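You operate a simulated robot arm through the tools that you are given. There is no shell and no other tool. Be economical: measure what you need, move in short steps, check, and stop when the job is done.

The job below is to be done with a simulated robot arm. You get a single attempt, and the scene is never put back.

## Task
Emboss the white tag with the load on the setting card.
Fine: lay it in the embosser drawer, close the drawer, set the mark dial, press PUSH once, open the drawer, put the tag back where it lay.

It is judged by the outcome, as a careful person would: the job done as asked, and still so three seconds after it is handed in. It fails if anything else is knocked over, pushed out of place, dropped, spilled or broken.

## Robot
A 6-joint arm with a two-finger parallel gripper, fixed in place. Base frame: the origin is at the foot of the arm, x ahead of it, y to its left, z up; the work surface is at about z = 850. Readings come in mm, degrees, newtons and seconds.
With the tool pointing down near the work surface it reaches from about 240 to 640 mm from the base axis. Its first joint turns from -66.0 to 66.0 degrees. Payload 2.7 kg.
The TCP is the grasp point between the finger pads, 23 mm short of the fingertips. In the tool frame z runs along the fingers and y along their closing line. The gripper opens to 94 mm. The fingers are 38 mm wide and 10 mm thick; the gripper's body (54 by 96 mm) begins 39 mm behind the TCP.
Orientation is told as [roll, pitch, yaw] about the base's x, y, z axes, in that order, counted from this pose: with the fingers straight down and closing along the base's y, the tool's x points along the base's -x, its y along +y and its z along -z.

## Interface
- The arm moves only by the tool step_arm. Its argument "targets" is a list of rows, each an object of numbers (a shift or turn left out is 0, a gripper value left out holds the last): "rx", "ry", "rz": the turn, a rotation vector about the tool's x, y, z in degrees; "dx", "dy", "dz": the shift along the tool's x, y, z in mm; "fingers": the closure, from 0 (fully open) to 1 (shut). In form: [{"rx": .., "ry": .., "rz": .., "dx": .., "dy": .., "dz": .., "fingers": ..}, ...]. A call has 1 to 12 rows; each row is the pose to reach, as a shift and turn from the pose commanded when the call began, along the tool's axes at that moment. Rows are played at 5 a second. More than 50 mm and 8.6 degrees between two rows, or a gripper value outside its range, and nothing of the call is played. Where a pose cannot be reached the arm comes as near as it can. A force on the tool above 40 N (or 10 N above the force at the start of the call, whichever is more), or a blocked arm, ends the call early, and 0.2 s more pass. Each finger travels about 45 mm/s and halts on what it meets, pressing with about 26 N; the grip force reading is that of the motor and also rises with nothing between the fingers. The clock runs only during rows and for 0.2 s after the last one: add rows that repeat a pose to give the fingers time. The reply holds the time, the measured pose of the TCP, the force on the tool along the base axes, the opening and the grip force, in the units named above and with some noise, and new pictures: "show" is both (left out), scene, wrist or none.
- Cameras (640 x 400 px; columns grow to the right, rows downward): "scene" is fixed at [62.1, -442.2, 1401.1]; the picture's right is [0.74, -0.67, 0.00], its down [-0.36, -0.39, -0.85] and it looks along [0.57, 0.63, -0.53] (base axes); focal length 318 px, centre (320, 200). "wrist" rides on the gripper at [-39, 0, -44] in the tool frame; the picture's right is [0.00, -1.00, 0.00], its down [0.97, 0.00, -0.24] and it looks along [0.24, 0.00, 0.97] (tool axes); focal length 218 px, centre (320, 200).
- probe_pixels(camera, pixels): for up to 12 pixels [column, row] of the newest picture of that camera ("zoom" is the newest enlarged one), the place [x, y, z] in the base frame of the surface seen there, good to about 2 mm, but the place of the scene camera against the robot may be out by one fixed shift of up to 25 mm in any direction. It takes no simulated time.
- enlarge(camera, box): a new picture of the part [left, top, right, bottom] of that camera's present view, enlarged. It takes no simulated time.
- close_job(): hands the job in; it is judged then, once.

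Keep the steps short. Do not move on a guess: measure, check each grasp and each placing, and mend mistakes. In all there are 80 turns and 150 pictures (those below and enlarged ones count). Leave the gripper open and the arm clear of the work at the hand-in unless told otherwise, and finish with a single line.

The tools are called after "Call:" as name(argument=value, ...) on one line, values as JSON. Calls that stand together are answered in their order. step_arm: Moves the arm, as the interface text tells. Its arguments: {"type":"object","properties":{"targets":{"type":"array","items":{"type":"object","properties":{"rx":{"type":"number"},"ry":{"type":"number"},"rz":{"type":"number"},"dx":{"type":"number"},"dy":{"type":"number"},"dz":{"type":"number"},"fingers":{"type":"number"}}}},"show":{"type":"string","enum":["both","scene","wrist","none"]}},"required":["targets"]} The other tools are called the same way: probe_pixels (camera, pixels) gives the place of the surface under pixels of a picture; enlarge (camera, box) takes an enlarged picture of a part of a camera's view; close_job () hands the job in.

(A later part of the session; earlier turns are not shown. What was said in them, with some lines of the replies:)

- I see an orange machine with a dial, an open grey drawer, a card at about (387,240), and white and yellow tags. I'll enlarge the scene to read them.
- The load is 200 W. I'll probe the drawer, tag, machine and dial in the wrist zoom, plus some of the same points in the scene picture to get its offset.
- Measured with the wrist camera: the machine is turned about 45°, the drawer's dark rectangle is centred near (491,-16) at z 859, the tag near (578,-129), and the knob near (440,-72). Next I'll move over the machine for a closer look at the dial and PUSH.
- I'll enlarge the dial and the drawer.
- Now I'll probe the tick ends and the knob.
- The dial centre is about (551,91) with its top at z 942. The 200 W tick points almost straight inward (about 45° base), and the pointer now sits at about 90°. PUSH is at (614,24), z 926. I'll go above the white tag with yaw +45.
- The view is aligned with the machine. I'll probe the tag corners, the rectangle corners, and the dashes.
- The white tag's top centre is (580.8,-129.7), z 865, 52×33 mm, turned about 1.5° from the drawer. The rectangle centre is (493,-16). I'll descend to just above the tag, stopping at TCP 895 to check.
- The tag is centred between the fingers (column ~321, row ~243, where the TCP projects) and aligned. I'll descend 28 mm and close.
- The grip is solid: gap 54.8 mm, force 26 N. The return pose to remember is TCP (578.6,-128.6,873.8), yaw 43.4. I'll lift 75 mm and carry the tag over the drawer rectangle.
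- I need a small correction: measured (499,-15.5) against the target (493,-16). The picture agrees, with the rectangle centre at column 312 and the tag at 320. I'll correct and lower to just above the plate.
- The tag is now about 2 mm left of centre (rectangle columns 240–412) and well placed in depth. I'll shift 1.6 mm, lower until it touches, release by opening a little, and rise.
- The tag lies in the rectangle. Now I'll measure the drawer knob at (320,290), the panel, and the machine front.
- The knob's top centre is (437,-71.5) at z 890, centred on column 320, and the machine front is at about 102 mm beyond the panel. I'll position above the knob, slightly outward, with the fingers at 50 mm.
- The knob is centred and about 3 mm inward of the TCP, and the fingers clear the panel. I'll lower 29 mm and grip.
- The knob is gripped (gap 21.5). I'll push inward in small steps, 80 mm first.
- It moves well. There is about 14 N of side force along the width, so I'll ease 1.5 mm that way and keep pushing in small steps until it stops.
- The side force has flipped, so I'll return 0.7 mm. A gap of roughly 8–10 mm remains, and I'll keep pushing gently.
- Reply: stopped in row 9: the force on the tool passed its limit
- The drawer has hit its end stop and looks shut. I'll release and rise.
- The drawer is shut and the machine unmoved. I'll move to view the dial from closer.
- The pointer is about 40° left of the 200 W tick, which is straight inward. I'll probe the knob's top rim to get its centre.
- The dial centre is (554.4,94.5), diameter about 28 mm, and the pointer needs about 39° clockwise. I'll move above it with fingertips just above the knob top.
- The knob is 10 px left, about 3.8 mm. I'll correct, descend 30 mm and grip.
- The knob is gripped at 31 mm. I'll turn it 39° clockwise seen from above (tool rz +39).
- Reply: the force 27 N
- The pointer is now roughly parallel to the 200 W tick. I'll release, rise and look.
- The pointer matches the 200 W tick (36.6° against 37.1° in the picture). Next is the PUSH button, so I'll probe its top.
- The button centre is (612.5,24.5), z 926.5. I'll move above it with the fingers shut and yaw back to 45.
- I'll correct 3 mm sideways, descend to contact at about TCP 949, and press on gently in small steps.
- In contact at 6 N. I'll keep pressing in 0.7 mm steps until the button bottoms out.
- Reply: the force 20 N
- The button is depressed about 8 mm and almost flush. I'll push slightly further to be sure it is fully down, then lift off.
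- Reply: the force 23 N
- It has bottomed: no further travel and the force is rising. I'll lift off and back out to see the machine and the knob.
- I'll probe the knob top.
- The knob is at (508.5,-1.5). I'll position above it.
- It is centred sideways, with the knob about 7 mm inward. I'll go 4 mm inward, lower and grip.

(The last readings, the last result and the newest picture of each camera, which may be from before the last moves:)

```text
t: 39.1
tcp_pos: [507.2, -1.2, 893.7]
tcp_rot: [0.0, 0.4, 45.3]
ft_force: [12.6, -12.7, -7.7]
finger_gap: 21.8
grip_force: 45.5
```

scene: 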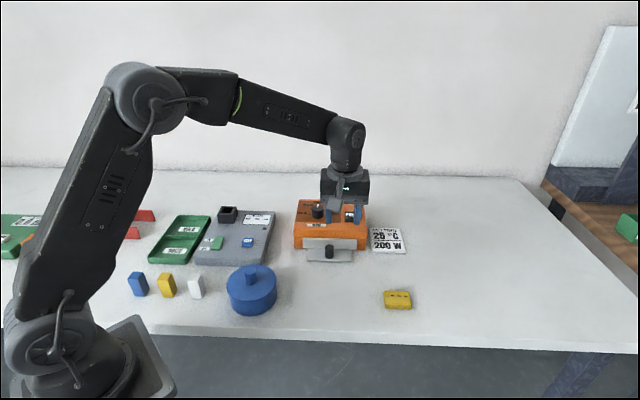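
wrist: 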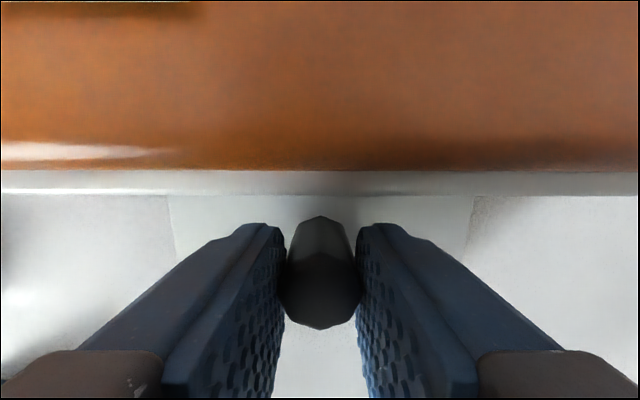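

Gripped. I'll relieve the side force with dy −1 and pull out slowly.

Call:
step_arm(targets=[{"dy": -1}, {"dx": 6, "dy": -1}, {"dx": 12, "dy": -1}, {"dx": 18, "dy": -1}, {"dx": 25, "dy": -1}, {"dx": 32, "dy": -1}, {"dx": 39, "dy": -1}, {"dx": 46, "dy": -1}, {"dx": 53, "dy": -1}, {"dx": 60, "dy": -1}], show="wrist")

```text
t: 41.3
tcp_pos: [465.9, -42.8, 894.3]
tcp_rot: [0.2, 0.4, 45.2]
ft_force: [11.6, -10.2, 0.9]
finger_gap: 21.7
grip_force: 45.0
```

wrist: 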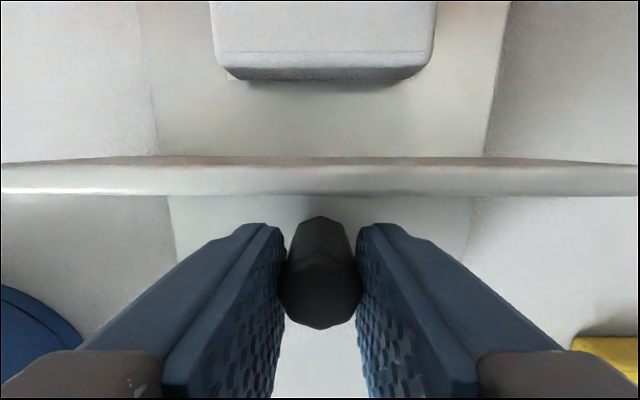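

The drawer comes out with the tag on it. About 41 mm remains to its original position.

Call:
step_arm(targets=[{"dy": -0.7}, {"dx": 7, "dy": -0.7}, {"dx": 14, "dy": -0.7}, {"dx": 21, "dy": -0.7}, {"dx": 28, "dy": -0.7}, {"dx": 34, "dy": -0.7}, {"dx": 38, "dy": -0.7}, {"dx": 40, "dy": -0.7}, {"dx": 40, "dy": -0.7}], show="wrist")

```text
t: 43.3
tcp_pos: [436.6, -71.1, 893.1]
tcp_rot: [0.3, 0.4, 45.1]
ft_force: [16.1, -16.2, -31.6]
finger_gap: 21.9
grip_force: 44.9
```

wrist: 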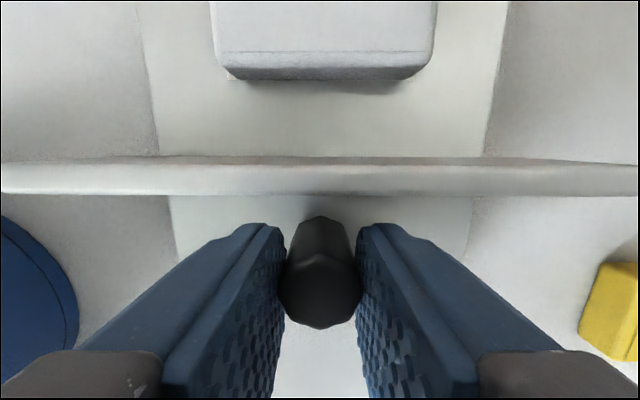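

The drawer is fully open. There is some strain (fz −32, side +22), so I'll ease that before releasing and rising.

Call:
step_arm(targets=[{"dz": 0.7, "dy": -0.7, "dx": -0.5}, {"dz": 1, "dy": -1, "dx": -0.5}, {"dz": 1, "dy": -1, "dx": -0.5, "fingers": 0.8}, {"dz": 1, "dy": -1, "fingers": 0.6}, {"dz": 1, "dy": -1, "dx": 3, "fingers": 0.5}, {"dz": -30, "dy": -1, "dx": 3, "fingers": 0.45}, {"dz": -65, "dy": -1, "dx": 3, "fingers": 0.3}, {"dz": -95, "dy": -1, "dx": -25, "fingers": 0.25}, {"dz": -95, "dy": -1, "dx": -55, "fingers": 0.25}, {"dz": -95, "dy": -1, "dx": -55, "fingers": 0.25}], show="both")

Call:
enlarge(camera="wrist", box=[220, 100, 420, 300])

```text
t: 45.5
tcp_pos: [477.9, -32.4, 989.9]
tcp_rot: [0.2, 0.4, 45.2]
ft_force: [-0.9, 0.8, 0.3]
finger_gap: 70.5
grip_force: 0.1
```

scene: 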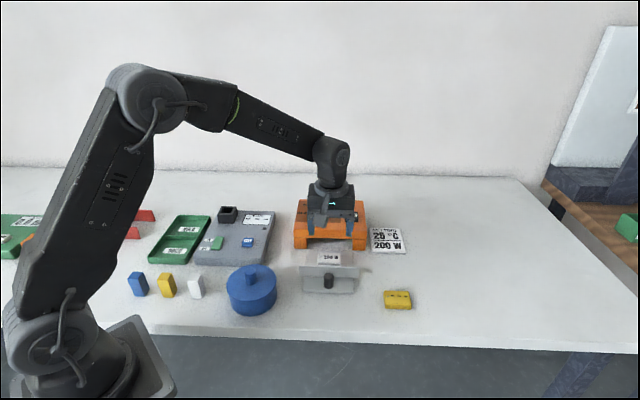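
wrist: 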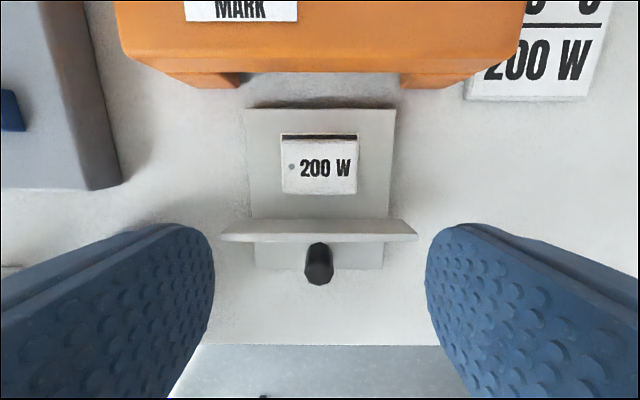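

```text
2.00 times, centred on (320, 200) of wrist
```

zoom: 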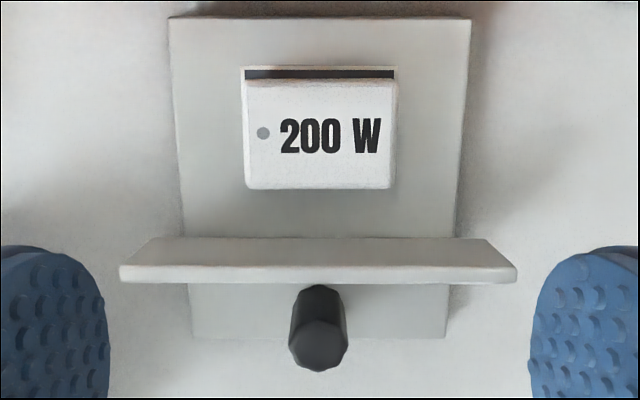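

The tag is embossed "200 W". I'll measure it for the pick-up.

Call:
probe_pixels(camera="zoom", pixels=[[252, 90], [390, 90], [388, 182], [250, 182], [320, 110]])

```text
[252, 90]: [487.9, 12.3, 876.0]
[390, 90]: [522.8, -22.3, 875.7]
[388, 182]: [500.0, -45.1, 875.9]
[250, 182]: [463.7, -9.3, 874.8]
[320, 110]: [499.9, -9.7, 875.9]
```

The tag centre is (493.6,-16.1), top z 876. I'll move above it.

Call:
step_arm(targets=[{"dx": -11, "dz": 20}, {"dx": -22.6, "dy": 0.3, "dz": 45}, {"dx": -22.6, "dy": 0.3, "dz": 76}, {"dx": -22.6, "dy": 0.3, "dz": 76}], show="wrist")

```text
t: 46.5
tcp_pos: [493.4, -15.6, 911.7]
tcp_rot: [0.2, 0.5, 45.2]
ft_force: [-0.4, -0.6, -0.7]
finger_gap: 70.6
grip_force: 0.0
```

wrist: 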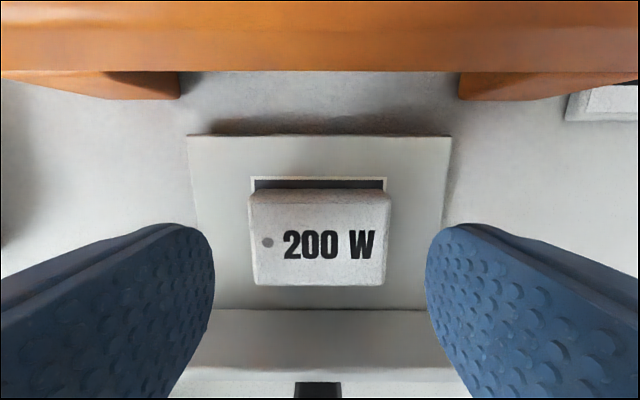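

Centred (column 320, row ~240). I'll lower 26.5 mm and grip.

Call:
step_arm(targets=[{"dz": 14}, {"dz": 26.5}, {"dz": 26.5}, {"dz": 26.5, "fingers": 0.4}, {"dz": 26.5, "fingers": 0.6}, {"dz": 26.5, "fingers": 0.6}, {"dz": 26.5, "fingers": 0.6}], show="wrist")

```text
t: 48.1
tcp_pos: [494.2, -16.4, 883.4]
tcp_rot: [0.1, 0.3, 45.2]
ft_force: [-0.9, 0.3, -0.1]
finger_gap: 54.7
grip_force: 25.9
```

wrist: 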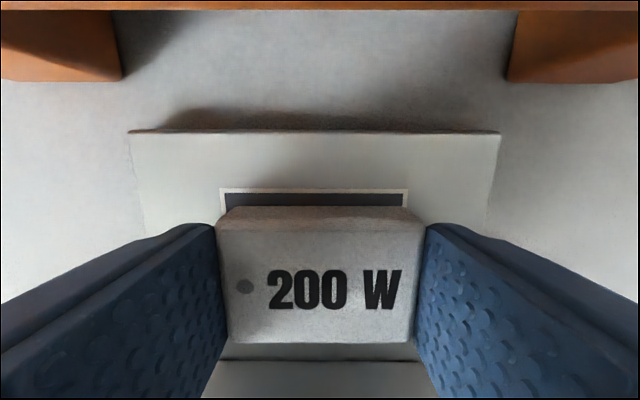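

Gripped. I'll lift and carry it back above the spot where it lay, with a check before lowering.

Call:
step_arm(targets=[{"dz": -25}, {"dz": -50}, {"dz": -70}, {"dz": -70, "dx": 5, "dy": -35, "rz": 0.5}, {"dz": -70, "dx": 10, "dy": -70, "rz": 1}, {"dz": -70, "dx": 16, "dy": -105, "rz": 1.5}, {"dz": -70, "dx": 21.4, "dy": -139.9, "rz": 1.8}, {"dz": -45, "dx": 21.4, "dy": -139.9, "rz": 1.8}, {"dz": -25, "dx": 21.4, "dy": -139.9, "rz": 1.8}, {"dz": -25, "dx": 21.4, "dy": -139.9, "rz": 1.8}], show="both")

```text
t: 50.3
tcp_pos: [577.2, -133.5, 910.4]
tcp_rot: [0.2, 0.5, 43.4]
ft_force: [0.0, -0.4, 0.5]
finger_gap: 54.9
grip_force: 25.7
```

scene: 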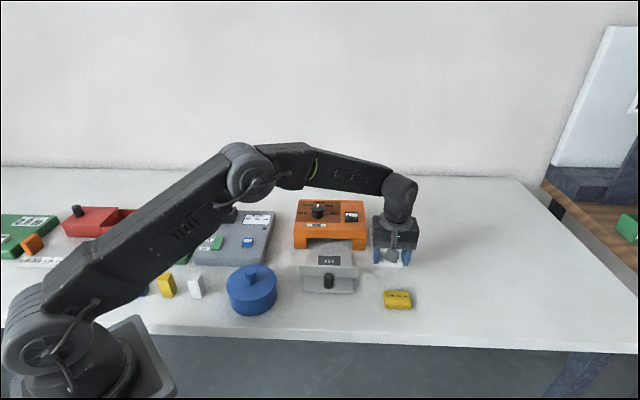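
wrist: 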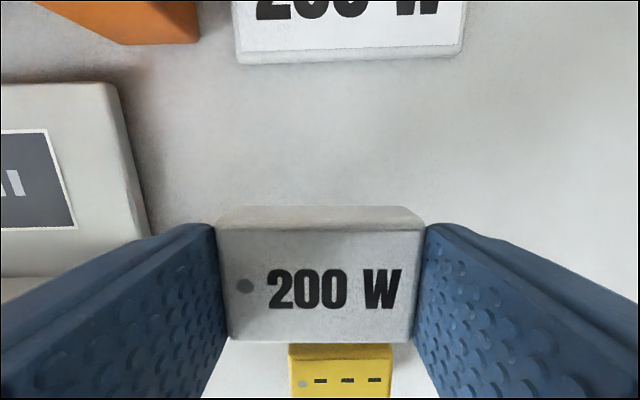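

I'll correct by (1.1, 3.4) mm and lower to about 3 mm above the table. Then I can compare with the picture taken when it was first gripped.

Call:
step_arm(targets=[{"dx": -3.1, "dy": 1.7}, {"dx": -3.1, "dy": 1.7, "dz": 18}, {"dx": -3.1, "dy": 1.7, "dz": 33.5}, {"dx": -3.1, "dy": 1.7, "dz": 33.5}], show="wrist")

```text
t: 51.3
tcp_pos: [578.3, -128.4, 877.0]
tcp_rot: [0.2, 0.4, 43.4]
ft_force: [0.6, 0.2, -0.6]
finger_gap: 54.8
grip_force: 26.0
```

wrist: 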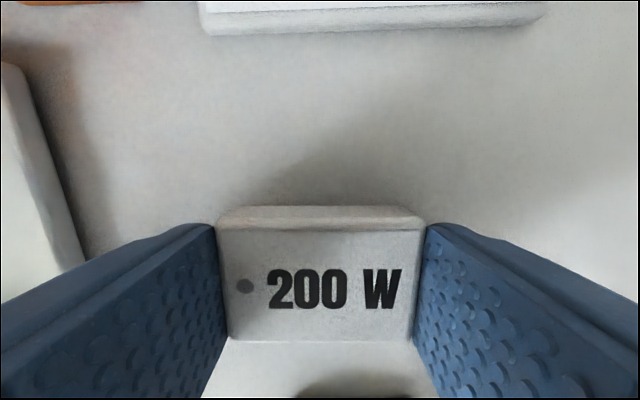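

The position agrees within about 2 mm. I'll make a small trim, lower the last 3.3 mm, release and rise.

Call:
step_arm(targets=[{"dx": -0.3, "dy": -1.3}, {"dx": -0.3, "dy": -1.3, "dz": 2}, {"dx": -0.3, "dy": -1.3, "dz": 3.4}, {"dx": -0.3, "dy": -1.3, "dz": 3.4}, {"dx": -0.3, "dy": -1.3, "dz": 3.4, "fingers": 0.38}, {"dx": -0.3, "dy": -1.3, "dz": 3.4, "fingers": 0.2}, {"dx": -0.3, "dy": -1.3, "dz": 3.4, "fingers": 0.2}, {"dx": -0.3, "dy": -1.3, "dz": -25}, {"dx": 4, "dy": 1, "dz": -65}, {"dx": 8.6, "dy": 5.4, "dz": -100}, {"dx": 8.6, "dy": 5.4, "dz": -126, "fingers": 0.2}, {"dx": 8.6, "dy": 5.4, "dz": -126, "fingers": 0.2}], show="both")

Call:
probe_pixels(camera="wrist", pixels=[[295, 163], [355, 165], [354, 204], [294, 203], [325, 184]])

```text
t: 53.9
tcp_pos: [570.7, -127.1, 1005.0]
tcp_rot: [0.3, 0.6, 43.4]
ft_force: [-0.7, 1.0, -0.8]
finger_gap: 75.1
grip_force: 0.1
```

scene: 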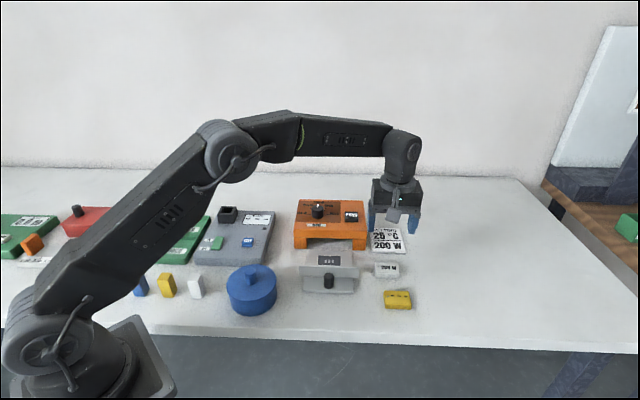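
wrist: 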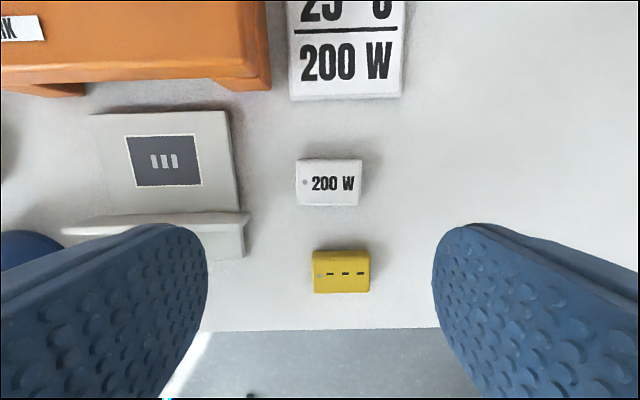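

```text
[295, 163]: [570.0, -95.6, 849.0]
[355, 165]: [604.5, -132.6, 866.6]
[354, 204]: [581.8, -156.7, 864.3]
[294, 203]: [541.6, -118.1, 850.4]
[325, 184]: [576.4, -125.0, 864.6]
```

The tag lies there embossed. I'll move the arm clear and compare with the first fixed-camera picture using the same zoom box.

Call:
step_arm(targets=[{"dx": 30, "dz": -30}, {"dx": 60, "dz": -60}, {"dx": 90, "dz": -90}, {"dx": 110, "dz": -120, "dy": 30, "fingers": 0}, {"dx": 120, "dz": -150, "dy": 60}, {"dx": 125, "dz": -180, "dy": 90, "fingers": 0}, {"dx": 125, "dz": -180, "dy": 90, "fingers": 0}], show="scene")

Call:
enlarge(camera="scene", box=[280, 190, 420, 320])

```text
t: 55.5
tcp_pos: [412.7, -149.5, 1185.5]
tcp_rot: [0.3, 0.5, 43.4]
ft_force: [-0.3, 0.8, 0.5]
finger_gap: 93.9
grip_force: 0.1
```

scene: 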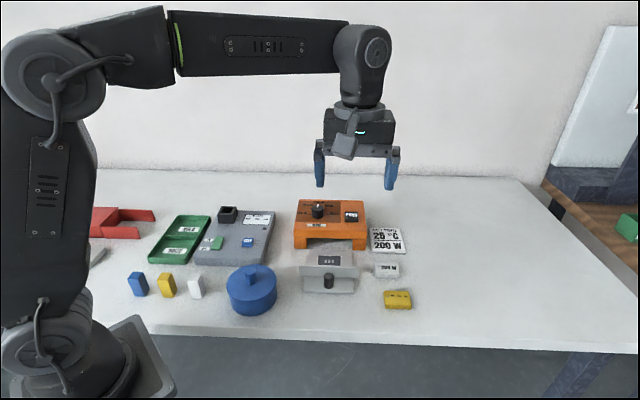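

```text
3.08 times, centred on (350, 255) of scene
```

zoom: 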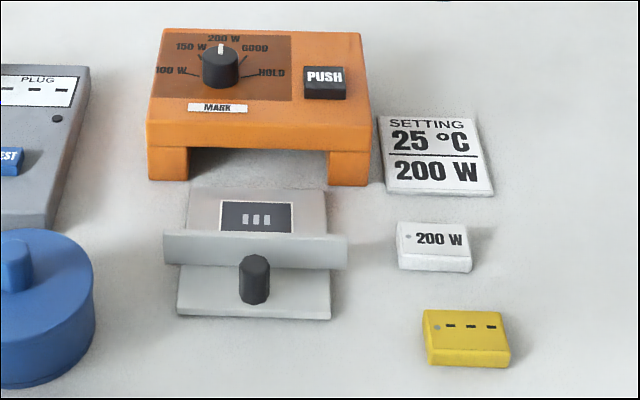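

Everything matches the first picture: the tag reads "200 W" and lies within about 2 mm of its old spot. The drawer is open, the dial is at 200 W, the neighbours are unmoved, and the gripper is open and clear. I'm handing it in.

Call:
close_job()

```text
The job is handed in.
```

The white tag is embossed "200 W" and lies back within about 2 mm of where it was, the drawer is open, nothing else was moved, and the job is handed in.
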